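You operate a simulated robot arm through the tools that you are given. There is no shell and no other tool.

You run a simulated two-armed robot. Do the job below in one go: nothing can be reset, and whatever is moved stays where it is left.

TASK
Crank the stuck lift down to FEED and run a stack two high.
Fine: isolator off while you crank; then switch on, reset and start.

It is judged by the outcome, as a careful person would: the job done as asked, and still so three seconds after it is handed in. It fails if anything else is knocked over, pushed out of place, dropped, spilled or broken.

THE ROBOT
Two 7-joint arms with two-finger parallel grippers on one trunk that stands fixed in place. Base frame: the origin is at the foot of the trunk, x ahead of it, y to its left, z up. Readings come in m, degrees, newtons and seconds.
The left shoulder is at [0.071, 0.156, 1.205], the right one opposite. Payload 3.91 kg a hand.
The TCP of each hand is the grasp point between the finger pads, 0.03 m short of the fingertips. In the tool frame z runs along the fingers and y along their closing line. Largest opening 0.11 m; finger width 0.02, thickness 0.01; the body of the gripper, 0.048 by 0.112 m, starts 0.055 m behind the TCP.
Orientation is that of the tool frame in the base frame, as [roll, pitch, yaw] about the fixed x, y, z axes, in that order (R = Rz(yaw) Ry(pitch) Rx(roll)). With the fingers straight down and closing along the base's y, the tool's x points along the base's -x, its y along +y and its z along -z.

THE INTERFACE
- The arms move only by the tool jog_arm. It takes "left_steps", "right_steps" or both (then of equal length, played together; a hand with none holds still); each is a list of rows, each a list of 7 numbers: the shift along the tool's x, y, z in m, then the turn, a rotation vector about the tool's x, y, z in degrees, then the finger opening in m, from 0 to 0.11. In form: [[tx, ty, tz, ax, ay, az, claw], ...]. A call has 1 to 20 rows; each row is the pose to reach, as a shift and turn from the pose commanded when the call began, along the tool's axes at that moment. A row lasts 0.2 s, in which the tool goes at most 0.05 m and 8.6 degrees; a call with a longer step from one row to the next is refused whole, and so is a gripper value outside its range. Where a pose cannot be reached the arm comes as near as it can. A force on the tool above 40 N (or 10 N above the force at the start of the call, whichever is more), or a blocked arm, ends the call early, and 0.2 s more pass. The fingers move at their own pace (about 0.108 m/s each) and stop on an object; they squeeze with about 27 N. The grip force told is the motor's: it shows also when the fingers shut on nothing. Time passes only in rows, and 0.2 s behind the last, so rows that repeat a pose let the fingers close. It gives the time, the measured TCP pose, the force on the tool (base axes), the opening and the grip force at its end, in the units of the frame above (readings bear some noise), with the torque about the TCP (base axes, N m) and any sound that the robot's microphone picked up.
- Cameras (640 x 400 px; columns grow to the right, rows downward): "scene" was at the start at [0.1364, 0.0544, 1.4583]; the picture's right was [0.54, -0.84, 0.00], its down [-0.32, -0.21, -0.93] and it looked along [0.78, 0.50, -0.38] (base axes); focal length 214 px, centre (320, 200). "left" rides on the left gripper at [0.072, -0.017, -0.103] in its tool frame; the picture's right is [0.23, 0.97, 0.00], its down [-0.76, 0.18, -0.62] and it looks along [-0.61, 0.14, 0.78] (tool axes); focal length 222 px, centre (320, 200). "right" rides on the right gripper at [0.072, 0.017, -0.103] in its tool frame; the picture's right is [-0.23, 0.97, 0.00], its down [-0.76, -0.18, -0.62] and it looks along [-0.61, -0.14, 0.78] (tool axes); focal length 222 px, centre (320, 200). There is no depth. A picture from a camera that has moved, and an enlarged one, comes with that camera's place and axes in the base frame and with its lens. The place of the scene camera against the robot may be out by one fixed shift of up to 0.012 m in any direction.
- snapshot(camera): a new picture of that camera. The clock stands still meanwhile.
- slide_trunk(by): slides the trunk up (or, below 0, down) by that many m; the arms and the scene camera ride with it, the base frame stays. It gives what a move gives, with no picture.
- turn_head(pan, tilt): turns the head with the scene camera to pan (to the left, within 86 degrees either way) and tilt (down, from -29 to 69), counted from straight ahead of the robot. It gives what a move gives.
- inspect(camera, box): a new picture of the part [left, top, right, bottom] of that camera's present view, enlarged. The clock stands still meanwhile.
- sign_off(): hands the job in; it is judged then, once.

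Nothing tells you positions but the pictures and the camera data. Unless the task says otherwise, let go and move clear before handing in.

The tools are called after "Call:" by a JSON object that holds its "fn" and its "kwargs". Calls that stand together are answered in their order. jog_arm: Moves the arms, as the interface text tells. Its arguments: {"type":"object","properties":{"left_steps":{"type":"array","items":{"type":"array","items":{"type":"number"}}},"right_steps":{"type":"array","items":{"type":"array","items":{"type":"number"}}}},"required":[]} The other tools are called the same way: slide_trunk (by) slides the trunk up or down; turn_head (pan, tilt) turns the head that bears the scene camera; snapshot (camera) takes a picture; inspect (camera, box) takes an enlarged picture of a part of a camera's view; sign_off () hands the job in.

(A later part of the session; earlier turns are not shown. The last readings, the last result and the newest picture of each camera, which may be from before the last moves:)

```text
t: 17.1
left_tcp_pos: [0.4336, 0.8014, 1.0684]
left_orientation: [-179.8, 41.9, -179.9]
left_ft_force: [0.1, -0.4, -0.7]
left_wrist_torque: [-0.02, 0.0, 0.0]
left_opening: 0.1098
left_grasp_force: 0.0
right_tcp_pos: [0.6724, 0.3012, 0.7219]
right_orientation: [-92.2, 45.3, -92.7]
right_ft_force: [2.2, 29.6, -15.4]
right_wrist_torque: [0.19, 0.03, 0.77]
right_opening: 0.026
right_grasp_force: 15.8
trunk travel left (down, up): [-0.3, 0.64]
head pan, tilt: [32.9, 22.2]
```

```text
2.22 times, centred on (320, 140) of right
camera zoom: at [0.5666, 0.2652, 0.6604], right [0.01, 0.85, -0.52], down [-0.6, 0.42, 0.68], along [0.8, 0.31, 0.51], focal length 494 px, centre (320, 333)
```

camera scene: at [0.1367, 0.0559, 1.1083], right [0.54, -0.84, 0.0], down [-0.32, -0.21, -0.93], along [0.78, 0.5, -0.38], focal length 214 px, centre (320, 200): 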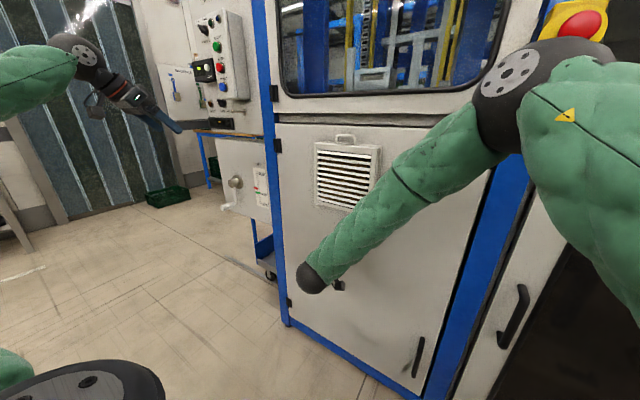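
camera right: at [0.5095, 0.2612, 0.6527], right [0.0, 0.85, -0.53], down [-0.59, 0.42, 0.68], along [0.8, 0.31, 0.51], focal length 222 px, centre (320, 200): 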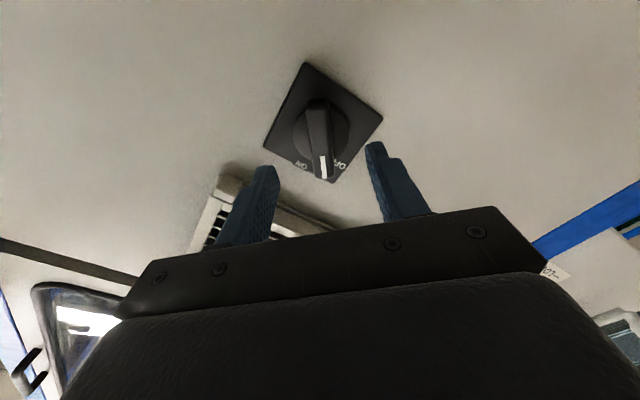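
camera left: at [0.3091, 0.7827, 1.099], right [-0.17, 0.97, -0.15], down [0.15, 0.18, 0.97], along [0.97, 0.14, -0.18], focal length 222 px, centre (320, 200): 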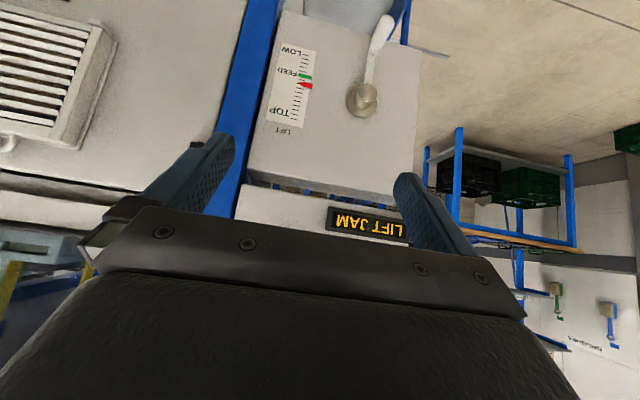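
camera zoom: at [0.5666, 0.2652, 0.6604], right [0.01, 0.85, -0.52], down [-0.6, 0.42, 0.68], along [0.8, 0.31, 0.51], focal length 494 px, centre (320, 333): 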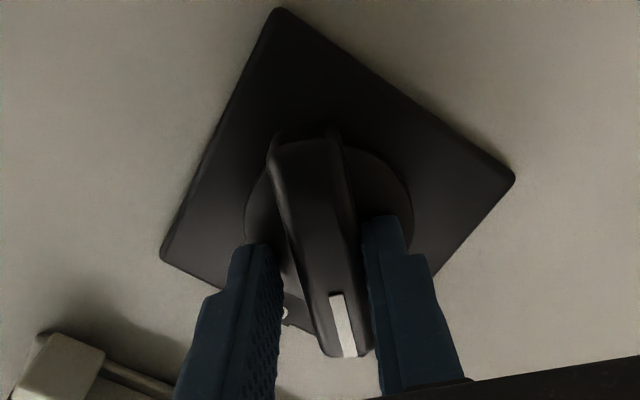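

The handle touches only the right-hand finger, so the grip is about 3–4 mm off along the closing line. I'll ease open, shift, and close again.

Call:
{"fn": "jog_arm", "kwargs": {"right_steps": [[0, 0.0, 0, 0, 0, 0, 0.04], [0, 0.0035, 0, 0, 0, 0, 0.04], [0.001, 0.0035, 0, 0, 0, 0, 0.02], [0.001, 0.0035, 0, 0, 0, 0, 0.01], [0.001, 0.0035, 0, 0, 0, 0, 0.005]]}}

Call:
{"fn": "inspect", "kwargs": {"camera": "right", "box": [230, 50, 410, 230]}}

```text
t: 18.3
left_tcp_pos: [0.4333, 0.8013, 1.071]
left_orientation: [-179.8, 42.0, 180.0]
left_ft_force: [0.3, -0.4, 0.0]
left_wrist_torque: [0.02, 0.0, 0.0]
left_opening: 0.1099
left_grasp_force: 0.0
right_tcp_pos: [0.6708, 0.3036, 0.7177]
right_orientation: [-91.9, 45.2, -92.5]
right_ft_force: [5.6, 20.1, 6.6]
right_wrist_torque: [0.06, 0.61, -0.58]
right_opening: 0.0191
right_grasp_force: 44.8
trunk travel left (down, up): [-0.3, 0.64]
head pan, tilt: [32.9, 22.2]
```

```text
2.22 times, centred on (320, 140) of right
camera zoom: at [0.5658, 0.2671, 0.657], right [0.01, 0.85, -0.53], down [-0.6, 0.42, 0.68], along [0.8, 0.31, 0.51], focal length 494 px, centre (320, 333)
```

zoom: 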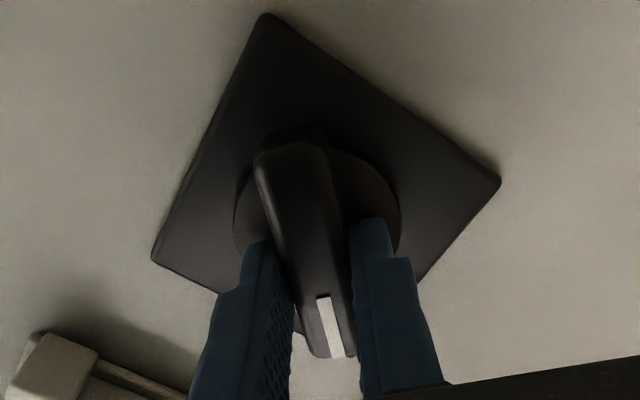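

Gripped squarely now. I'll turn the remaining 15° in small steps.

Call:
{"fn": "jog_arm", "kwargs": {"right_steps": [[0, 0, 0, 0, 0, -4, 0.0], [0, 0, 0, 0, 0, -8, 0.0], [0, 0, 0, 0, 0, -12, 0.0], [0, 0, 0, 0, 0, -16, 0.0]]}}

Call:
{"fn": "inspect", "kwargs": {"camera": "right", "box": [230, 50, 410, 230]}}

```text
t: 19.3
left_tcp_pos: [0.4324, 0.8014, 1.0701]
left_orientation: [-179.9, 42.0, -179.9]
left_ft_force: [0.4, -0.4, 0.2]
left_wrist_torque: [0.01, -0.02, -0.02]
left_opening: 0.1098
left_grasp_force: 0.0
right_tcp_pos: [0.6708, 0.3052, 0.7175]
right_orientation: [-91.6, 29.1, -91.9]
right_ft_force: [5.7, 30.1, 2.9]
right_wrist_torque: [0.04, -0.64, -0.23]
right_opening: 0.0192
right_grasp_force: 45.0
trunk travel left (down, up): [-0.3, 0.64]
head pan, tilt: [32.9, 22.2]
```

```text
2.22 times, centred on (320, 140) of right
camera zoom: at [0.5652, 0.2516, 0.6695], right [0.0, 0.67, -0.74], down [-0.6, 0.59, 0.54], along [0.8, 0.45, 0.4], focal length 494 px, centre (320, 333)
```

zoom: 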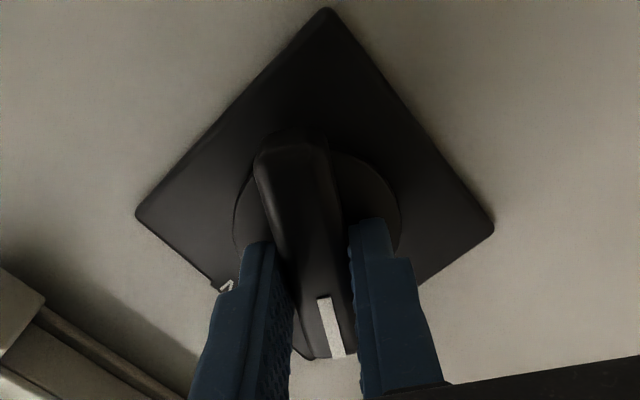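

The handle is at 61°, pointing at OFF. I'll release, back away and verify.

Call:
{"fn": "jog_arm", "kwargs": {"right_steps": [[0, 0, 0, 0, 0, 0, 0.03], [0, 0, 0, 0, 0, 0, 0.06], [0, 0, -0.03, 0, 0, 0, 0.06], [0, 0, -0.07, 0, 0, 0, 0.06], [0, 0, -0.11, 0, 0, 0, 0.06]]}}

Call:
{"fn": "inspect", "kwargs": {"camera": "right", "box": [230, 30, 410, 210]}}

Call:
{"fn": "inspect", "kwargs": {"camera": "scene", "box": [170, 0, 280, 140]}}

```text
t: 20.5
left_tcp_pos: [0.4335, 0.7995, 1.0707]
left_orientation: [-180.0, 42.0, -180.0]
left_ft_force: [0.2, 0.1, 0.7]
left_wrist_torque: [0.01, -0.03, 0.0]
left_opening: 0.1098
left_grasp_force: 0.0
right_tcp_pos: [0.5557, 0.3089, 0.7187]
right_orientation: [-91.1, 28.9, -91.1]
right_ft_force: [0.1, 0.2, 0.1]
right_wrist_torque: [0.01, 0.0, 0.0]
right_opening: 0.06
right_grasp_force: 0.0
trunk travel left (down, up): [-0.3, 0.64]
head pan, tilt: [32.9, 22.2]
```

```text
2.22 times, centred on (320, 120) of right
camera zoom: at [0.4511, 0.2558, 0.6708], right [-0.01, 0.67, -0.74], down [-0.61, 0.59, 0.53], along [0.79, 0.45, 0.4], focal length 494 px, centre (320, 378)
```

zoom: 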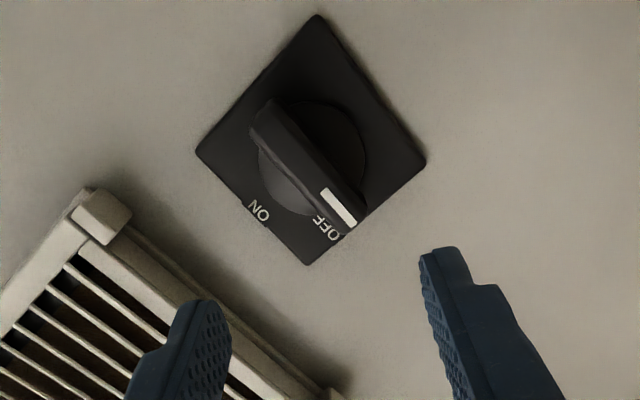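

```text
2.86 times, centred on (225, 70) of scene
camera zoom: at [0.1361, 0.0546, 1.1084], right [0.54, -0.84, 0.0], down [-0.32, -0.21, -0.93], along [0.78, 0.5, -0.38], focal length 613 px, centre (591, 571)
```

zoom: 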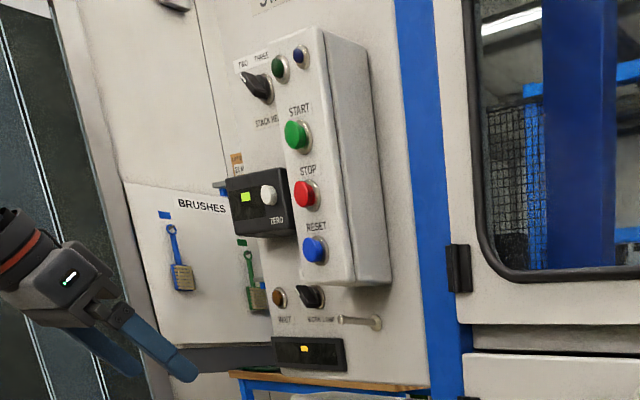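

On release the knob snapped round to 90°: handle horizontal, at OFF, with the panel dark. Now I'll take the right hand back out of the left arm's way.

Call:
{"fn": "jog_arm", "kwargs": {"right_steps": [[0, 0, -0.04, 0, 0, 0, 0.06], [0.03, -0.03, -0.08, 0, 0, 0, 0.06], [0.062, -0.062, -0.1, 0, 0, 0, 0.06], [0.094, -0.094, -0.11, 0, 0, 0, 0.06], [0.126, -0.126, -0.12, 0, 0, 0, 0.06], [0.158, -0.158, -0.12, 0, 0, 0, 0.06], [0.19, -0.19, -0.12, 0, 0, 0, 0.06]]}}

Call:
{"fn": "snapshot", "kwargs": {"camera": "scene"}}

Call:
{"fn": "inspect", "kwargs": {"camera": "scene", "box": [325, 212, 380, 256]}}

Call:
{"fn": "inspect", "kwargs": {"camera": "left", "box": [240, 0, 440, 140]}}

```text
refused: row 2 steps farther than a row can; nothing moved
```

```text
taken
camera scene: at [0.1361, 0.0546, 1.1084], right [0.54, -0.84, 0.0], down [-0.32, -0.21, -0.93], along [0.78, 0.5, -0.38], focal length 214 px, centre (320, 200)
```

scene: 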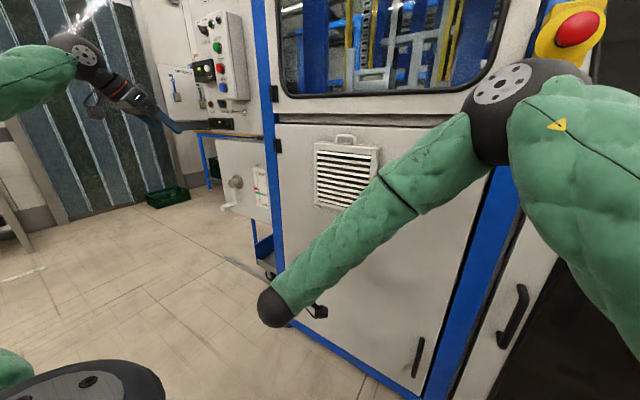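

```text
9.09 times, centred on (352, 234) of scene
camera zoom: at [0.1361, 0.0546, 1.1084], right [0.54, -0.84, 0.0], down [-0.32, -0.21, -0.93], along [0.78, 0.5, -0.38], focal length 1950 px, centre (24, -109)
```

zoom: 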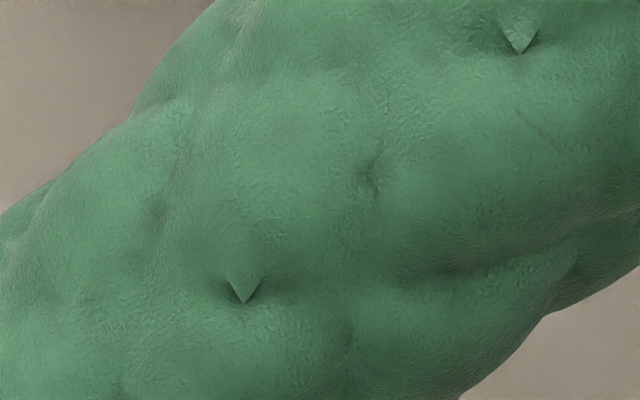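

```text
2.86 times, centred on (340, 70) of left
camera zoom: at [0.3093, 0.783, 1.0988], right [-0.17, 0.97, -0.15], down [0.15, 0.18, 0.97], along [0.97, 0.14, -0.17], focal length 635 px, centre (263, 571)
```

zoom: 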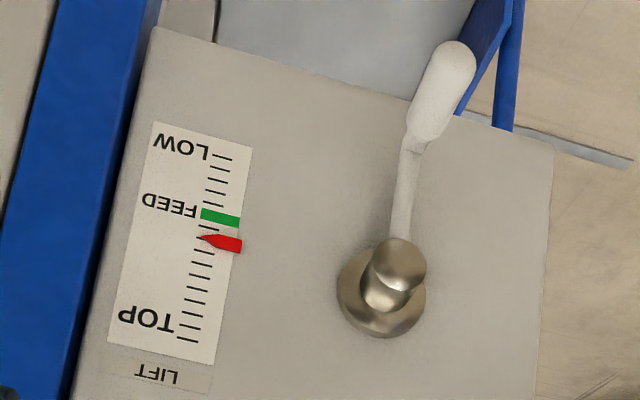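

That row step was too long, so I'll redo the retreat in smaller steps.

Call:
{"fn": "jog_arm", "kwargs": {"right_steps": [[0, 0, -0.03, 0, 0, 0, 0.06], [0.015, -0.015, -0.06, 0, 0, 0, 0.06], [0.04, -0.04, -0.08, 0, 0, 0, 0.06], [0.07, -0.07, -0.09, 0, 0, 0, 0.06], [0.1, -0.1, -0.1, 0, 0, 0, 0.06], [0.13, -0.13, -0.11, 0, 0, 0, 0.06], [0.16, -0.16, -0.12, 0, 0, 0, 0.06], [0.19, -0.19, -0.12, 0, 0, 0, 0.06]]}}

Call:
{"fn": "snapshot", "kwargs": {"camera": "scene"}}

Call:
{"fn": "inspect", "kwargs": {"camera": "scene", "box": [325, 212, 380, 256]}}

```text
t: 22.3
left_tcp_pos: [0.4317, 0.7992, 1.0731]
left_orientation: [179.9, 42.1, -180.0]
left_ft_force: [-0.4, 0.3, 0.6]
left_wrist_torque: [-0.02, -0.04, 0.02]
left_opening: 0.1101
left_grasp_force: 0.1
right_tcp_pos: [0.4624, 0.0858, 0.7865]
right_orientation: [-92.8, 29.9, -93.0]
right_ft_force: [0.6, -0.2, 0.3]
right_wrist_torque: [0.02, 0.02, 0.05]
right_opening: 0.0599
right_grasp_force: 0.1
right hand out of reach, approached as far as the arm can: row 7, 8
trunk travel left (down, up): [-0.3, 0.64]
head pan, tilt: [32.9, 22.2]
```

```text
taken
camera scene: at [0.1347, 0.0538, 1.1088], right [0.54, -0.84, 0.0], down [-0.32, -0.2, -0.93], along [0.78, 0.5, -0.38], focal length 214 px, centre (320, 200)
```

scene: 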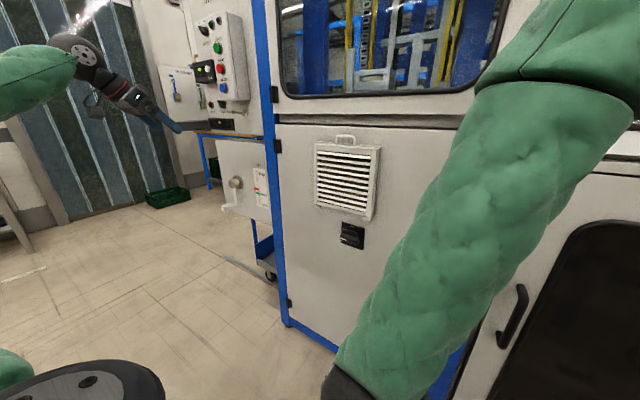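

```text
9.09 times, centred on (352, 234) of scene
camera zoom: at [0.1347, 0.0538, 1.1088], right [0.54, -0.84, 0.0], down [-0.32, -0.2, -0.93], along [0.78, 0.5, -0.38], focal length 1950 px, centre (24, -109)
```

zoom: 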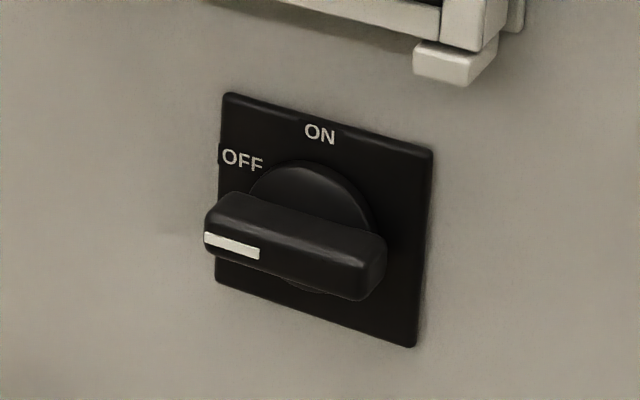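

The isolator is confirmed OFF. The crank axis is at about y 0.90, z 0.795 with a 0.10 m throw, and its grip now hangs at the bottom near [0.63–0.70, 0.90, 0.69]. I'll bring the left hand down, angled 40° left with the fingers closing vertically, to a stand-off.

Call:
{"fn": "jog_arm", "kwargs": {"left_steps": [[0.0152, -0.0012, 0.0279, -5.22, -0.52, 5.39, 0.1], [0.0304, -0.0024, 0.0557, -10.43, -1.05, 10.78, 0.09], [0.0457, -0.0037, 0.0836, -15.65, -1.57, 16.17, 0.08], [0.0609, -0.0049, 0.1115, -20.87, -2.1, 21.57, 0.07], [0.0761, -0.0061, 0.1394, -26.08, -2.62, 26.96, 0.06], [0.0913, -0.0073, 0.1672, -31.3, -3.15, 32.35, 0.06], [0.1066, -0.0085, 0.1951, -36.52, -3.67, 37.74, 0.06], [0.1218, -0.0097, 0.223, -41.73, -4.2, 43.13, 0.06], [0.137, -0.011, 0.2509, -46.95, -4.72, 48.52, 0.06], [0.1522, -0.0122, 0.2787, -52.17, -5.25, 53.92, 0.06], [0.1675, -0.0134, 0.3066, -57.38, -5.77, 59.31, 0.06], [0.1827, -0.0146, 0.3345, -62.6, -6.3, 64.7, 0.06]]}}

Call:
{"fn": "snapshot", "kwargs": {"camera": "left"}}

Call:
{"fn": "snapshot", "kwargs": {"camera": "scene"}}

```text
t: 24.9
left_tcp_pos: [0.5202, 0.7865, 0.6994]
left_orientation: [89.9, 0.1, 130.0]
left_ft_force: [-0.7, 1.3, -0.2]
left_wrist_torque: [-0.02, -0.05, -0.05]
left_opening: 0.06
left_grasp_force: 0.0
right_tcp_pos: [0.4644, 0.0863, 0.7922]
right_orientation: [-91.9, 30.1, -92.7]
right_ft_force: [1.3, 0.0, -0.5]
right_wrist_torque: [-0.02, 0.0, -0.03]
right_opening: 0.06
right_grasp_force: 0.1
trunk travel left (down, up): [-0.3, 0.64]
head pan, tilt: [32.9, 22.2]
```

```text
taken
camera left: at [0.3946, 0.7751, 0.6822], right [-0.15, 0.17, 0.97], down [0.01, -0.98, 0.18], along [0.99, 0.04, 0.14], focal length 222 px, centre (320, 200)
```

left: 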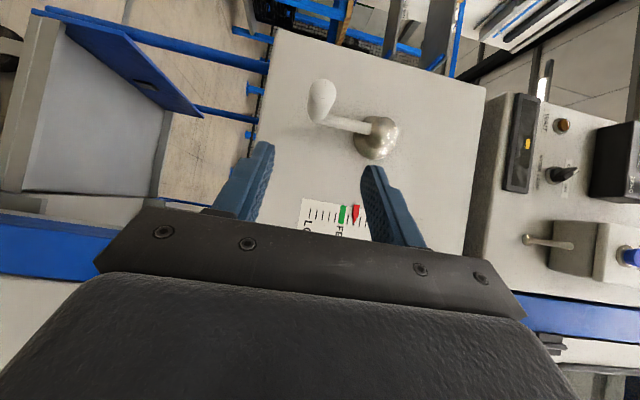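

```text
taken
camera scene: at [0.1364, 0.055, 1.1083], right [0.54, -0.84, 0.0], down [-0.32, -0.21, -0.93], along [0.78, 0.5, -0.38], focal length 214 px, centre (320, 200)
```

scene: 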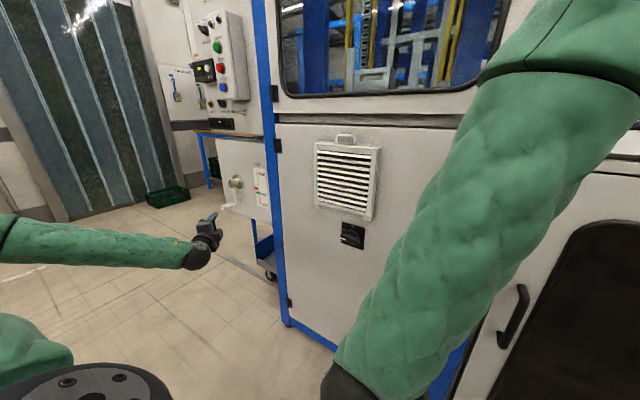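

Call:
{"fn": "inspect", "kwargs": {"camera": "left", "box": [260, 40, 440, 240]}}

Call:
{"fn": "inspect", "kwargs": {"camera": "scene", "box": [200, 150, 280, 220]}}

```text
2.00 times, centred on (350, 140) of left
camera zoom: at [0.3946, 0.7751, 0.6822], right [-0.15, 0.17, 0.97], down [0.01, -0.98, 0.18], along [0.99, 0.04, 0.14], focal length 444 px, centre (260, 320)
```

zoom: 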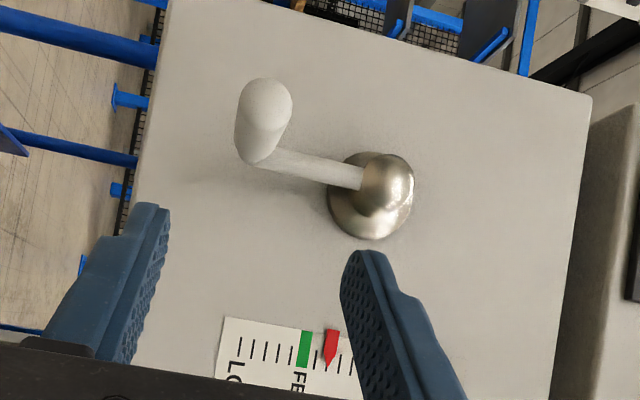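

```text
5.71 times, centred on (240, 185) of scene
camera zoom: at [0.1364, 0.055, 1.1083], right [0.54, -0.84, 0.0], down [-0.32, -0.21, -0.93], along [0.78, 0.5, -0.38], focal length 1226 px, centre (777, 286)
```

zoom: 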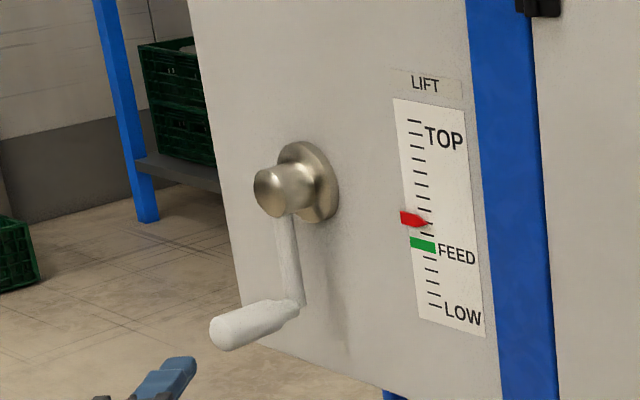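

The crank axis is at y 0.899, z 0.800 and the grip is at y 0.898, z 0.699, x 0.63–0.70. The pointer is nearly two ticks above FEED. I'll move in and close on the grip.

Call:
{"fn": "jog_arm", "kwargs": {"left_steps": [[-0.001, 0, 0.045, 0, 0, 0, 0.06], [-0.002, 0, 0.09, 0, 0, 0, 0.06], [-0.0027, 0, 0.135, 0, 0, 0, 0.06], [-0.0027, 0, 0.1766, 0, 0, 0, 0.06]]}}

Call:
{"fn": "snapshot", "kwargs": {"camera": "left"}}

Call:
{"fn": "inspect", "kwargs": {"camera": "scene", "box": [190, 150, 290, 240]}}

```text
t: 25.9
left_tcp_pos: [0.6575, 0.8966, 0.7006]
left_orientation: [90.0, 0.1, 130.0]
left_ft_force: [0.1, 0.3, -0.6]
left_wrist_torque: [0.0, 0.02, 0.0]
left_opening: 0.0599
left_grasp_force: 0.1
right_tcp_pos: [0.464, 0.0869, 0.7931]
right_orientation: [-91.7, 30.2, -92.5]
right_ft_force: [-0.7, -0.2, -0.1]
right_wrist_torque: [-0.02, 0.0, 0.01]
right_opening: 0.0601
right_grasp_force: 0.1
trunk travel left (down, up): [-0.3, 0.64]
head pan, tilt: [32.9, 22.2]
```

```text
taken
camera left: at [0.5316, 0.8859, 0.6823], right [-0.15, 0.17, 0.97], down [0.01, -0.98, 0.18], along [0.99, 0.04, 0.14], focal length 222 px, centre (320, 200)
```

left: 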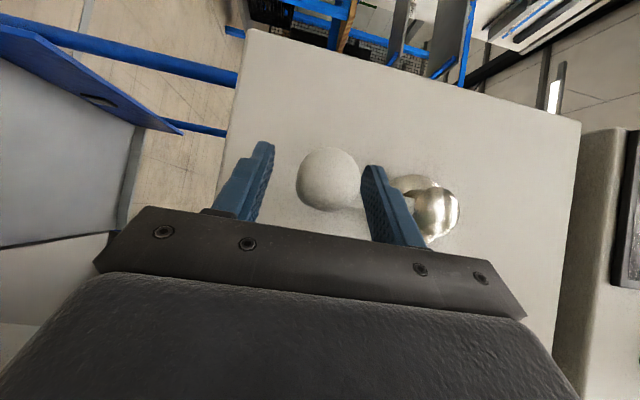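

```text
4.44 times, centred on (240, 195) of scene
camera zoom: at [0.1363, 0.0548, 1.1082], right [0.54, -0.84, 0.0], down [-0.32, -0.21, -0.93], along [0.78, 0.5, -0.38], focal length 953 px, centre (676, 222)
```

zoom: 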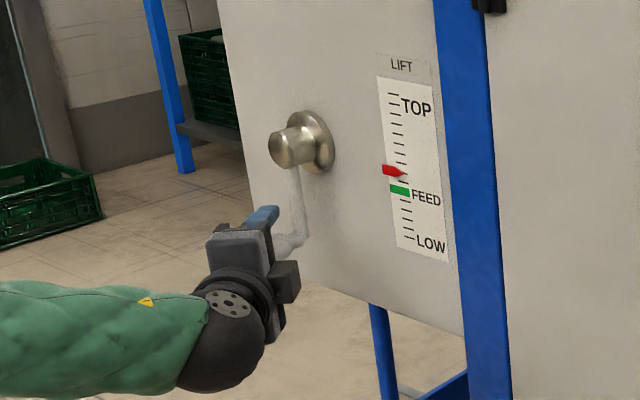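

The grip sits between the fingers. Closing on it.

Call:
{"fn": "jog_arm", "kwargs": {"left_steps": [[0, 0, 0, 0, 0, 0, 0.04], [0, 0, 0, 0, 0, 0, 0.02], [0, 0, 0, 0, 0, 0, 0.01], [0, 0, 0, 0, 0, 0, 0.0]]}}

Call:
{"fn": "snapshot", "kwargs": {"camera": "left"}}

```text
t: 26.9
left_tcp_pos: [0.6578, 0.8968, 0.7002]
left_orientation: [90.0, 0.2, 130.0]
left_ft_force: [1.6, -0.3, -6.3]
left_wrist_torque: [0.06, -0.05, 0.13]
left_opening: 0.0287
left_grasp_force: 45.1
right_tcp_pos: [0.4641, 0.0864, 0.7941]
right_orientation: [-91.7, 30.1, -92.6]
right_ft_force: [0.5, 1.2, -0.3]
right_wrist_torque: [0.0, 0.04, 0.0]
right_opening: 0.0601
right_grasp_force: 0.0
trunk travel left (down, up): [-0.3, 0.64]
head pan, tilt: [32.9, 22.2]
```

```text
taken
camera left: at [0.5321, 0.8853, 0.6823], right [-0.15, 0.18, 0.97], down [0.01, -0.98, 0.18], along [0.99, 0.04, 0.14], focal length 222 px, centre (320, 200)
```

left: 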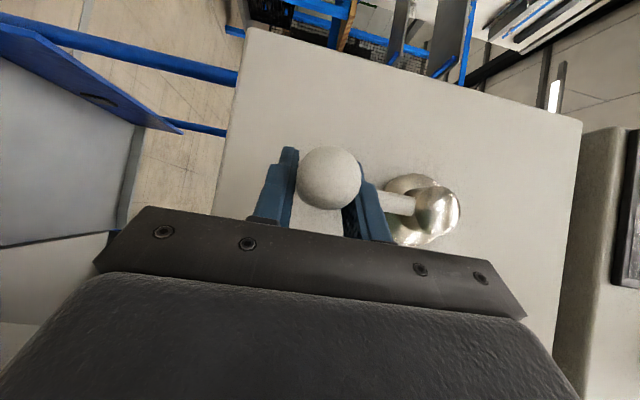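

The grip is held (0.029 m thick). I'll try 30° clockwise, with the bottom of the circle moving left, and watch which way the pointer goes.

Call:
{"fn": "jog_arm", "kwargs": {"left_steps": [[0.008, 0.00055, 0.00672, 0, 0, 0, 0.0], [0.01593, 0.00219, 0.01337, 0, 0, 0, 0.0], [0.02367, 0.00489, 0.01987, 0, 0, 0, 0.0], [0.03115, 0.00865, 0.02615, 0, 0, 0, 0.0], [0.0383, 0.0134, 0.03215, 0, 0, 0, 0.0]]}}

Call:
{"fn": "inspect", "kwargs": {"camera": "scene", "box": [190, 150, 290, 240]}}

Call:
{"fn": "snapshot", "kwargs": {"camera": "left"}}

```text
t: 28.1
left_tcp_pos: [0.6586, 0.948, 0.7102]
left_orientation: [90.1, 0.1, 129.9]
left_ft_force: [-1.1, -0.1, -25.8]
left_wrist_torque: [0.58, -0.48, -0.26]
left_opening: 0.0288
left_grasp_force: 44.3
right_tcp_pos: [0.4637, 0.0879, 0.7929]
right_orientation: [-91.7, 30.2, -92.5]
right_ft_force: [-0.2, -0.1, 0.1]
right_wrist_torque: [-0.03, 0.04, 0.01]
right_opening: 0.0599
right_grasp_force: 0.0
trunk travel left (down, up): [-0.3, 0.64]
head pan, tilt: [32.9, 22.2]
```

```text
4.44 times, centred on (240, 195) of scene
camera zoom: at [0.1375, 0.0564, 1.1078], right [0.54, -0.84, 0.0], down [-0.32, -0.21, -0.93], along [0.78, 0.5, -0.38], focal length 953 px, centre (676, 222)
```

zoom: 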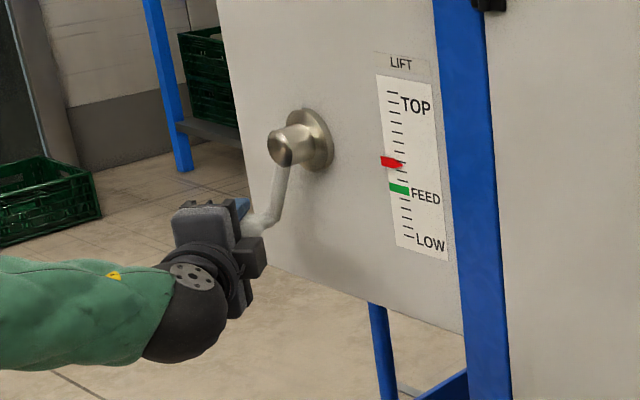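

```text
taken
camera left: at [0.5324, 0.9368, 0.6934], right [-0.15, 0.18, 0.97], down [0.01, -0.98, 0.18], along [0.99, 0.04, 0.14], focal length 222 px, centre (320, 200)
```

left: 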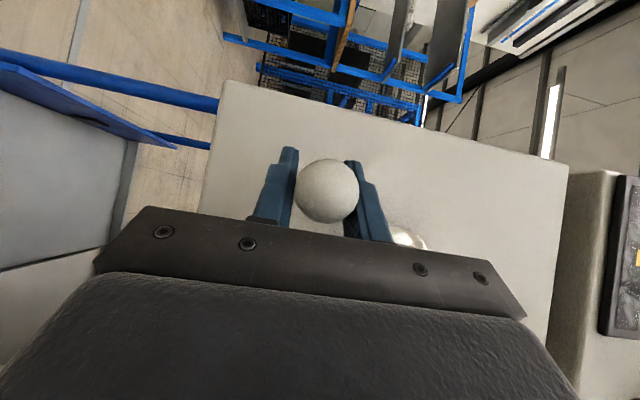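

Clockwise raised the pointer by about one tick, so I'll go anticlockwise. From here FEED is about 90–95° the other way. I'll swing back through the bottom to −30° and read the scale.

Call:
{"fn": "jog_arm", "kwargs": {"left_steps": [[-0.0106, -0.0085, -0.0089, 0, 0, 0, 0.0], [-0.0237, -0.0131, -0.0199, 0, 0, 0, 0.0], [-0.0372, -0.0146, -0.0312, 0, 0, 0, 0.0], [-0.0506, -0.0131, -0.0425, 0, 0, 0, 0.0], [-0.0637, -0.0085, -0.0535, 0, 0, 0, 0.0], [-0.076, -0.001, -0.0638, 0, 0, 0, 0.0]]}}

Call:
{"fn": "inspect", "kwargs": {"camera": "scene", "box": [190, 150, 290, 240]}}

Call:
{"fn": "snapshot", "kwargs": {"camera": "left"}}

```text
t: 29.5
left_tcp_pos: [0.658, 0.8462, 0.7092]
left_orientation: [90.2, 0.1, 130.0]
left_ft_force: [-2.6, 0.2, -16.7]
left_wrist_torque: [-0.45, -0.01, 0.69]
left_opening: 0.0284
left_grasp_force: 45.4
right_tcp_pos: [0.4649, 0.0875, 0.7938]
right_orientation: [-91.6, 30.1, -92.5]
right_ft_force: [0.0, 0.2, -0.1]
right_wrist_torque: [0.02, 0.0, 0.0]
right_opening: 0.0601
right_grasp_force: 0.1
trunk travel left (down, up): [-0.3, 0.64]
head pan, tilt: [32.9, 22.2]
```

```text
4.44 times, centred on (240, 195) of scene
camera zoom: at [0.1369, 0.0557, 1.1079], right [0.54, -0.84, 0.0], down [-0.32, -0.21, -0.93], along [0.78, 0.5, -0.38], focal length 953 px, centre (676, 222)
```

zoom: 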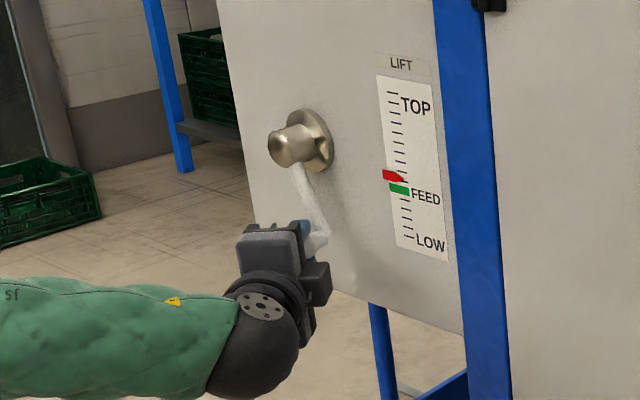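

```text
taken
camera left: at [0.5314, 0.8358, 0.6921], right [-0.14, 0.18, 0.97], down [0.01, -0.98, 0.18], along [0.99, 0.04, 0.14], focal length 222 px, centre (320, 200)
```

left: 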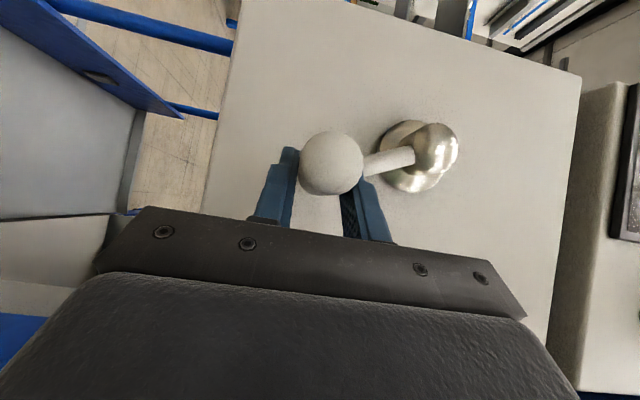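

Call:
{"fn": "inspect", "kwargs": {"camera": "scene", "box": [248, 160, 278, 215]}}

```text
7.27 times, centred on (263, 188) of scene
camera zoom: at [0.1369, 0.0557, 1.1079], right [0.54, -0.84, 0.0], down [-0.32, -0.21, -0.93], along [0.78, 0.5, -0.38], focal length 1560 px, centre (734, 291)
```

zoom: 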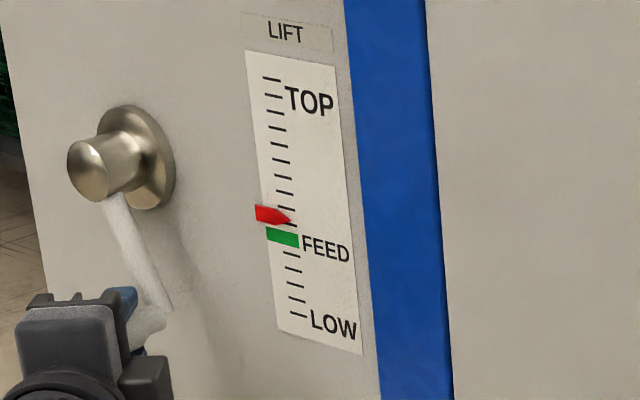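

The pointer is now about 1.3 ticks above FEED and the crank is at about −26° (the grip slid a few mm in the pads). I'll continue anticlockwise to about −60° and read again.

Call:
{"fn": "jog_arm", "kwargs": {"left_steps": [[-0.0104, 0.0089, -0.0087, 0, 0, 0, 0.0], [-0.0187, 0.0168, -0.0157, 0, 0, 0, 0.0], [-0.0268, 0.0283, -0.0225, 0, 0, 0, 0.0], [-0.0328, 0.0409, -0.0275, 0, 0, 0, 0.0]]}}

Call:
{"fn": "inspect", "kwargs": {"camera": "scene", "box": [248, 160, 278, 215]}}

Call:
{"fn": "snapshot", "kwargs": {"camera": "left"}}

```text
t: 30.1
left_tcp_pos: [0.6583, 0.8232, 0.7228]
left_orientation: [90.4, 0.1, 129.9]
left_ft_force: [-3.6, -1.6, -9.6]
left_wrist_torque: [-0.27, 0.06, 1.01]
left_opening: 0.0283
left_grasp_force: 45.6
right_tcp_pos: [0.465, 0.0854, 0.795]
right_orientation: [-91.7, 30.3, -92.8]
right_ft_force: [0.5, 0.2, -0.2]
right_wrist_torque: [-0.02, 0.01, -0.02]
right_opening: 0.0598
right_grasp_force: 0.1
trunk travel left (down, up): [-0.3, 0.64]
head pan, tilt: [32.9, 22.2]
stopped in row 3 (left hand): the force on the tool passed its limit at 59 N (the readings are from after the stop); the commanded pose is now the measured one
```

```text
7.27 times, centred on (263, 188) of scene
camera zoom: at [0.1368, 0.0547, 1.1087], right [0.54, -0.84, 0.0], down [-0.32, -0.21, -0.93], along [0.78, 0.5, -0.38], focal length 1560 px, centre (734, 291)
```

zoom: 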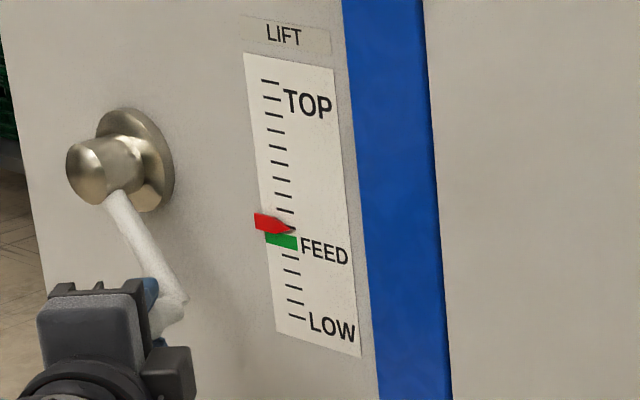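

```text
taken
camera left: at [0.5316, 0.8122, 0.7056], right [-0.14, 0.18, 0.97], down [0.01, -0.98, 0.18], along [0.99, 0.04, 0.14], focal length 222 px, centre (320, 200)
```

left: 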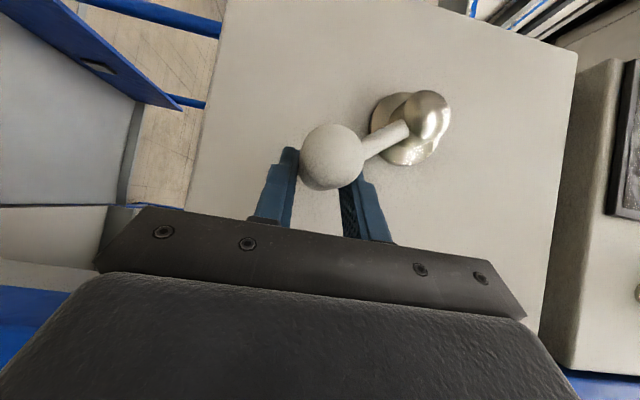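

The grip has slid nearly off the pad edge, because the drive was mostly by friction. I'll let go and re-grip with the hand parallel to the crank axis and the fingers closing along the direction of travel, so it can turn rigidly with the crank.

Call:
{"fn": "jog_arm", "kwargs": {"left_steps": [[0, 0, 0, 0, 0, 0, 0.03], [0, 0, 0, 0, 0, 0, 0.06], [0, 0, -0.03, 0, 0, 0, 0.07], [0, 0, -0.075, 0, 0, 0, 0.07], [0, 0, -0.12, 0, 0, 0, 0.07]]}}

Call:
{"fn": "jog_arm", "kwargs": {"left_steps": [[0.011, 0, 0.0025, -2.0, -4.1, 5.5, 0.06], [0.0219, -0.0002, 0.005, -4.0, -8.3, 10.9, 0.06], [0.0329, -0.0003, 0.0074, -6.0, -12.4, 16.4, 0.06], [0.0439, -0.0004, 0.0099, -8.0, -16.6, 21.9, 0.06], [0.0548, -0.0004, 0.0124, -9.9, -20.7, 27.3, 0.06], [0.0658, -0.0005, 0.0149, -11.9, -24.9, 32.8, 0.06], [0.0768, -0.0006, 0.0173, -13.9, -29.0, 38.3, 0.06], [0.0877, -0.0007, 0.0198, -15.9, -33.2, 43.7, 0.06], [0.0987, -0.0008, 0.0223, -17.9, -37.3, 49.2, 0.06]]}}

Call:
{"fn": "snapshot", "kwargs": {"camera": "left"}}

Call:
{"fn": "inspect", "kwargs": {"camera": "scene", "box": [220, 150, 300, 220]}}

```text
t: 31.4
left_tcp_pos: [0.5649, 0.7454, 0.7252]
left_orientation: [90.2, 0.1, 129.9]
left_ft_force: [0.1, -0.3, 0.4]
left_wrist_torque: [0.02, 0.0, 0.0]
left_opening: 0.0702
left_grasp_force: 0.1
right_tcp_pos: [0.4644, 0.085, 0.7955]
right_orientation: [-91.6, 30.3, -92.9]
right_ft_force: [-0.1, 0.7, -0.1]
right_wrist_torque: [-0.02, 0.0, -0.01]
right_opening: 0.06
right_grasp_force: 0.1
trunk travel left (down, up): [-0.3, 0.64]
head pan, tilt: [32.9, 22.2]
```

```text
t: 33.4
left_tcp_pos: [0.5195, 0.8362, 0.7235]
left_orientation: [90.5, -51.1, 89.4]
left_ft_force: [-0.5, 1.1, 0.1]
left_wrist_torque: [0.02, -0.01, 0.0]
left_opening: 0.0599
left_grasp_force: 0.1
right_tcp_pos: [0.4651, 0.0849, 0.7951]
right_orientation: [-91.6, 30.4, -92.6]
right_ft_force: [-0.2, -0.5, 0.4]
right_wrist_torque: [-0.01, -0.03, -0.01]
right_opening: 0.0598
right_grasp_force: 0.1
trunk travel left (down, up): [-0.3, 0.64]
head pan, tilt: [32.9, 22.2]
```

```text
taken
camera left: at [0.416, 0.8952, 0.7692], right [0.0, -0.62, 0.79], down [-0.63, -0.61, -0.48], along [0.78, -0.49, -0.39], focal length 222 px, centre (320, 200)
```

left: 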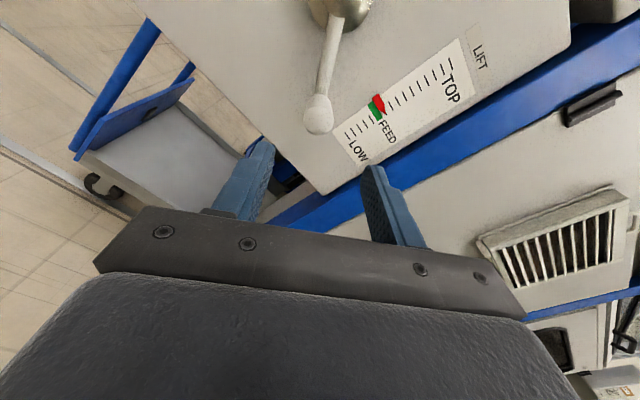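

```text
5.71 times, centred on (260, 185) of scene
camera zoom: at [0.1361, 0.0543, 1.1083], right [0.54, -0.84, 0.0], down [-0.32, -0.21, -0.93], along [0.78, 0.5, -0.38], focal length 1226 px, centre (663, 286)
```

zoom: 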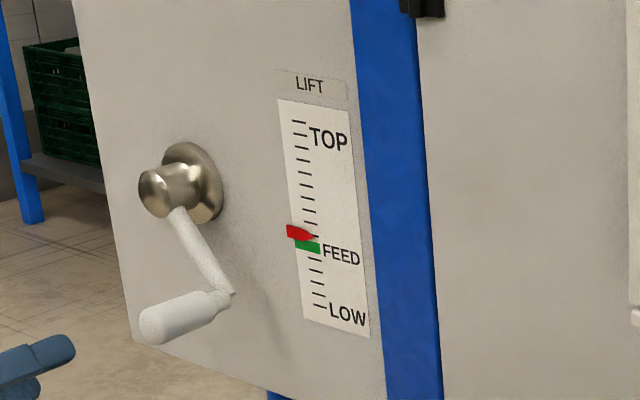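

From this pose the left camera sees the crank grip in line with the fingers, and the scale too. I'll advance and close on the grip.

Call:
{"fn": "jog_arm", "kwargs": {"left_steps": [[0.001, 0, 0.045, 0, 0, 0, 0.06], [0.002, 0, 0.09, 0, 0, 0, 0.06], [0.002, 0, 0.133, 0, 0, 0, 0.06], [0.002, 0, 0.133, 0, 0, 0, 0.03], [0.002, 0, 0.133, 0, 0, 0, 0.01], [0.002, 0, 0.133, 0, 0, 0, 0.0]]}}

Call:
{"fn": "snapshot", "kwargs": {"camera": "left"}}

```text
t: 34.8
left_tcp_pos: [0.65, 0.8382, 0.7259]
left_orientation: [90.4, -51.1, 89.6]
left_ft_force: [-10.0, 3.7, -3.3]
left_wrist_torque: [-0.28, 0.41, -0.25]
left_opening: 0.0291
left_grasp_force: 44.8
right_tcp_pos: [0.4639, 0.086, 0.7953]
right_orientation: [-91.6, 30.3, -92.6]
right_ft_force: [0.5, -0.2, 0.4]
right_wrist_torque: [0.02, -0.01, 0.0]
right_opening: 0.0601
right_grasp_force: 0.2
trunk travel left (down, up): [-0.3, 0.64]
head pan, tilt: [32.9, 22.2]
```

```text
taken
camera left: at [0.5478, 0.8969, 0.7708], right [0.0, -0.61, 0.79], down [-0.63, -0.62, -0.48], along [0.78, -0.49, -0.39], focal length 222 px, centre (320, 200)
```

left: 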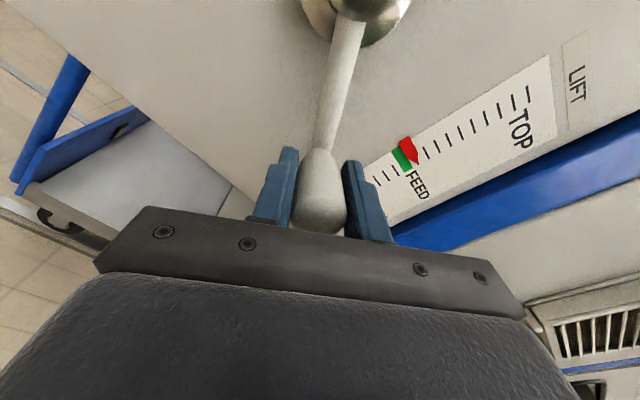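

The grip is held squarely and the scale is in clear view. I'll turn 14° anticlockwise as a rigid arc about the crank axis and read the pointer.

Call:
{"fn": "jog_arm", "kwargs": {"left_steps": [[0.0002, 0.0059, 0, 0, 0, -3.5, 0.0], [0.0007, 0.0117, 0, 0, 0, -7, 0.0], [0.0016, 0.0175, 0, 0, 0, -10.5, 0.0], [0.0029, 0.0232, 0, 0, 0, -14, 0.0]]}}

Call:
{"fn": "snapshot", "kwargs": {"camera": "left"}}

Call:
{"fn": "inspect", "kwargs": {"camera": "left", "box": [360, 60, 560, 220]}}

```text
t: 35.8
left_tcp_pos: [0.6519, 0.8215, 0.7415]
left_orientation: [90.1, -36.9, 89.8]
left_ft_force: [-13.2, 11.6, -2.6]
left_wrist_torque: [-0.29, -0.05, 0.08]
left_opening: 0.0293
left_grasp_force: 44.4
right_tcp_pos: [0.4641, 0.0862, 0.7957]
right_orientation: [-91.6, 30.3, -92.6]
right_ft_force: [-0.5, -0.3, -0.6]
right_wrist_torque: [-0.01, 0.0, -0.02]
right_opening: 0.0601
right_grasp_force: 0.0
trunk travel left (down, up): [-0.3, 0.64]
head pan, tilt: [32.9, 22.2]
```

```text
taken
camera left: at [0.5478, 0.8906, 0.7715], right [0.0, -0.4, 0.91], down [-0.63, -0.71, -0.31], along [0.78, -0.57, -0.25], focal length 222 px, centre (320, 200)
```

left: 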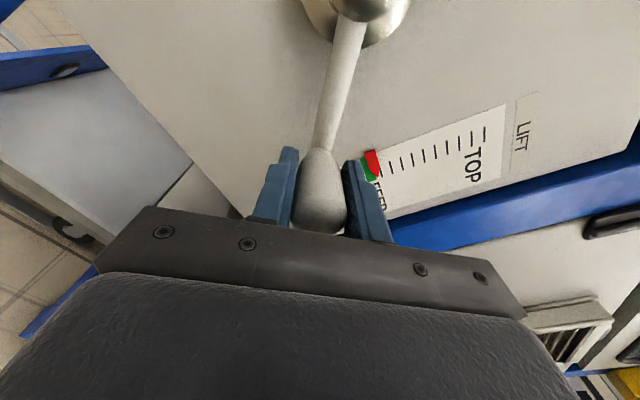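

```text
2.50 times, centred on (460, 140) of left
camera zoom: at [0.5478, 0.8906, 0.7715], right [0.0, -0.4, 0.91], down [-0.63, -0.71, -0.31], along [0.78, -0.57, -0.25], focal length 555 px, centre (-30, 350)
```

zoom: 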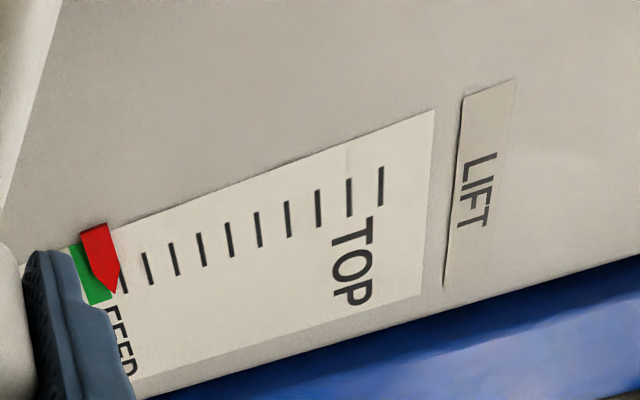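

Call:
{"fn": "inspect", "kwargs": {"camera": "scene", "box": [248, 160, 278, 215]}}

```text
7.27 times, centred on (263, 188) of scene
camera zoom: at [0.1356, 0.0554, 1.1084], right [0.54, -0.84, 0.0], down [-0.32, -0.21, -0.93], along [0.78, 0.5, -0.38], focal length 1560 px, centre (734, 291)
```

zoom: 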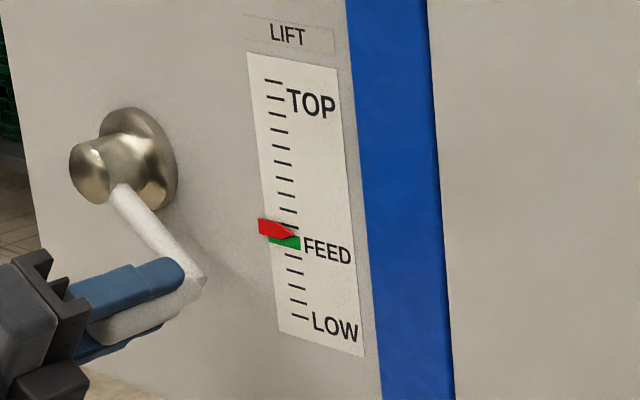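

The arc works cleanly. The pointer is about 0.7 tick above FEED now, so I'll turn another 16° and check again.

Call:
{"fn": "jog_arm", "kwargs": {"left_steps": [[0.0002, 0.0067, 0, 0, 0, -4, 0.0], [0.0009, 0.0134, 0, 0, 0, -8, 0.0], [0.0021, 0.02, 0, 0, 0, -12, 0.0], [0.0037, 0.0265, 0, 0, 0, -16, 0.0]]}}

Call:
{"fn": "inspect", "kwargs": {"camera": "scene", "box": [248, 160, 278, 215]}}

Call:
{"fn": "snapshot", "kwargs": {"camera": "left"}}

```text
t: 36.8
left_tcp_pos: [0.6519, 0.8099, 0.7656]
left_orientation: [90.2, -20.9, 89.9]
left_ft_force: [-12.4, 14.2, -4.4]
left_wrist_torque: [-0.27, 0.14, -0.29]
left_opening: 0.0294
left_grasp_force: 44.9
right_tcp_pos: [0.4644, 0.0871, 0.7948]
right_orientation: [-91.5, 30.4, -92.7]
right_ft_force: [-0.5, -0.5, -0.6]
right_wrist_torque: [0.03, -0.03, -0.01]
right_opening: 0.0601
right_grasp_force: 0.1
trunk travel left (down, up): [-0.3, 0.64]
head pan, tilt: [32.9, 22.2]
```

```text
7.27 times, centred on (263, 188) of scene
camera zoom: at [0.1357, 0.0556, 1.1083], right [0.54, -0.84, 0.0], down [-0.32, -0.21, -0.93], along [0.78, 0.5, -0.38], focal length 1560 px, centre (734, 291)
```

zoom: 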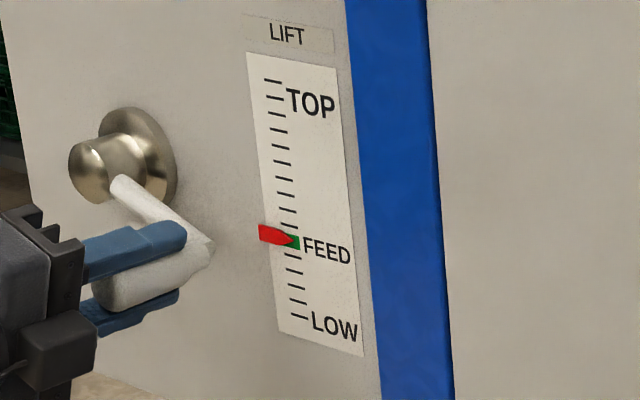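

```text
taken
camera left: at [0.5479, 0.8833, 0.7747], right [0.0, -0.14, 0.99], down [-0.63, -0.77, -0.1], along [0.78, -0.62, -0.09], focal length 222 px, centre (320, 200)
```

left: 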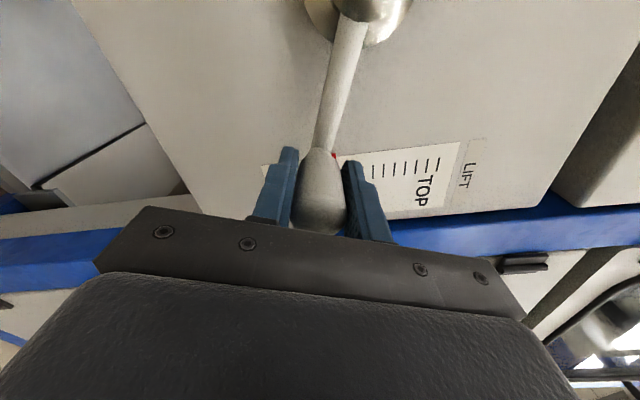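

The pointer tip is just inside the top of the green FEED mark. Another 9° should centre it.

Call:
{"fn": "jog_arm", "kwargs": {"left_steps": [[0.0001, 0.005, 0, 0, 0, -3, 0.0], [0.0005, 0.01, 0, 0, 0, -6, 0.0], [0.0012, 0.015, 0, 0, 0, -9, 0.0]]}}

Call:
{"fn": "inspect", "kwargs": {"camera": "scene", "box": [255, 175, 275, 205]}}

```text
t: 37.5
left_tcp_pos: [0.6516, 0.8042, 0.78]
left_orientation: [90.2, -11.9, 89.8]
left_ft_force: [-15.4, 17.0, -5.5]
left_wrist_torque: [-0.18, 0.21, -0.33]
left_opening: 0.0292
left_grasp_force: 44.7
right_tcp_pos: [0.4646, 0.0869, 0.7962]
right_orientation: [-91.6, 30.3, -92.6]
right_ft_force: [-0.6, -0.2, -0.6]
right_wrist_torque: [0.03, 0.03, -0.01]
right_opening: 0.0598
right_grasp_force: 0.1
trunk travel left (down, up): [-0.3, 0.64]
head pan, tilt: [32.9, 22.2]
```

```text
13.33 times, centred on (265, 190) of scene
camera zoom: at [0.1355, 0.0558, 1.1083], right [0.54, -0.84, 0.0], down [-0.32, -0.21, -0.93], along [0.78, 0.5, -0.38], focal length 2860 px, centre (1053, 333)
```

zoom: 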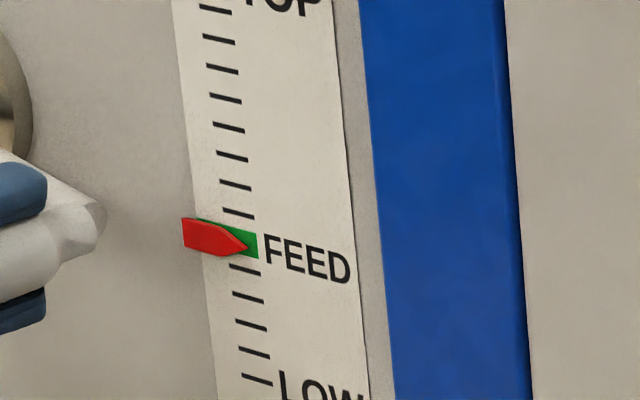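

The pointer tip now sits in the middle of the green FEED mark. I'll release, back straight off and check it square-on.

Call:
{"fn": "jog_arm", "kwargs": {"left_steps": [[0, 0, 0, 0, 0, 0, 0.03], [0, 0, 0, 0, 0, 0, 0.06], [0, 0, -0.03, 0, 0, 0, 0.07], [0, 0, -0.075, 0, 0, 0, 0.07], [0, 0, -0.12, 0, 0, 0, 0.07], [0, 0, -0.165, 0, 0, 0, 0.07], [0, 0, -0.21, 0, 0, 0, 0.07]]}}

Call:
{"fn": "snapshot", "kwargs": {"camera": "left"}}

Call:
{"fn": "inspect", "kwargs": {"camera": "scene", "box": [235, 160, 285, 210]}}

```text
t: 39.1
left_tcp_pos: [0.4433, 0.8028, 0.782]
left_orientation: [90.2, -12.1, 89.7]
left_ft_force: [0.0, -0.3, 0.5]
left_wrist_torque: [-0.01, 0.0, 0.01]
left_opening: 0.07
left_grasp_force: 0.1
right_tcp_pos: [0.4653, 0.0848, 0.7964]
right_orientation: [-91.7, 30.3, -92.7]
right_ft_force: [0.3, -0.5, -0.1]
right_wrist_torque: [0.04, 0.01, -0.01]
right_opening: 0.0599
right_grasp_force: 0.1
trunk travel left (down, up): [-0.3, 0.64]
head pan, tilt: [32.9, 22.2]
```

```text
taken
camera left: at [0.3393, 0.8781, 0.7799], right [0.0, 0.02, 1.0], down [-0.63, -0.78, 0.02], along [0.78, -0.63, 0.01], focal length 222 px, centre (320, 200)
```

left: 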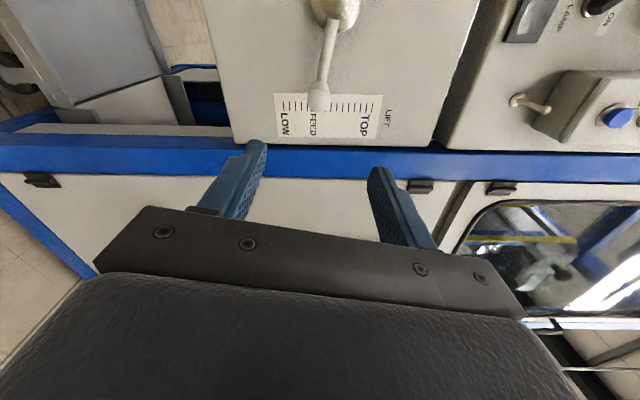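

```text
8.00 times, centred on (260, 185) of scene
camera zoom: at [0.1358, 0.0538, 1.1084], right [0.54, -0.84, 0.0], down [-0.32, -0.2, -0.93], along [0.78, 0.5, -0.38], focal length 1716 px, centre (800, 320)
```

zoom: 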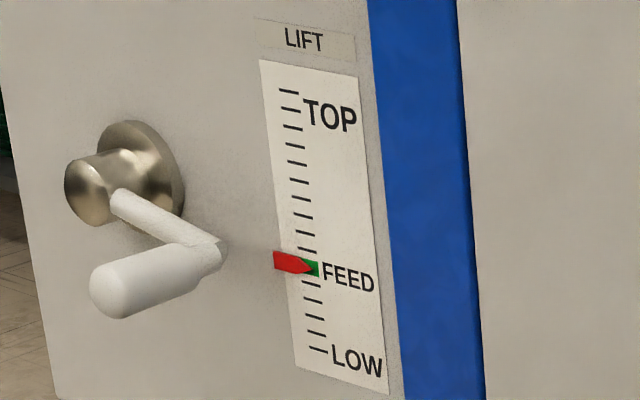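

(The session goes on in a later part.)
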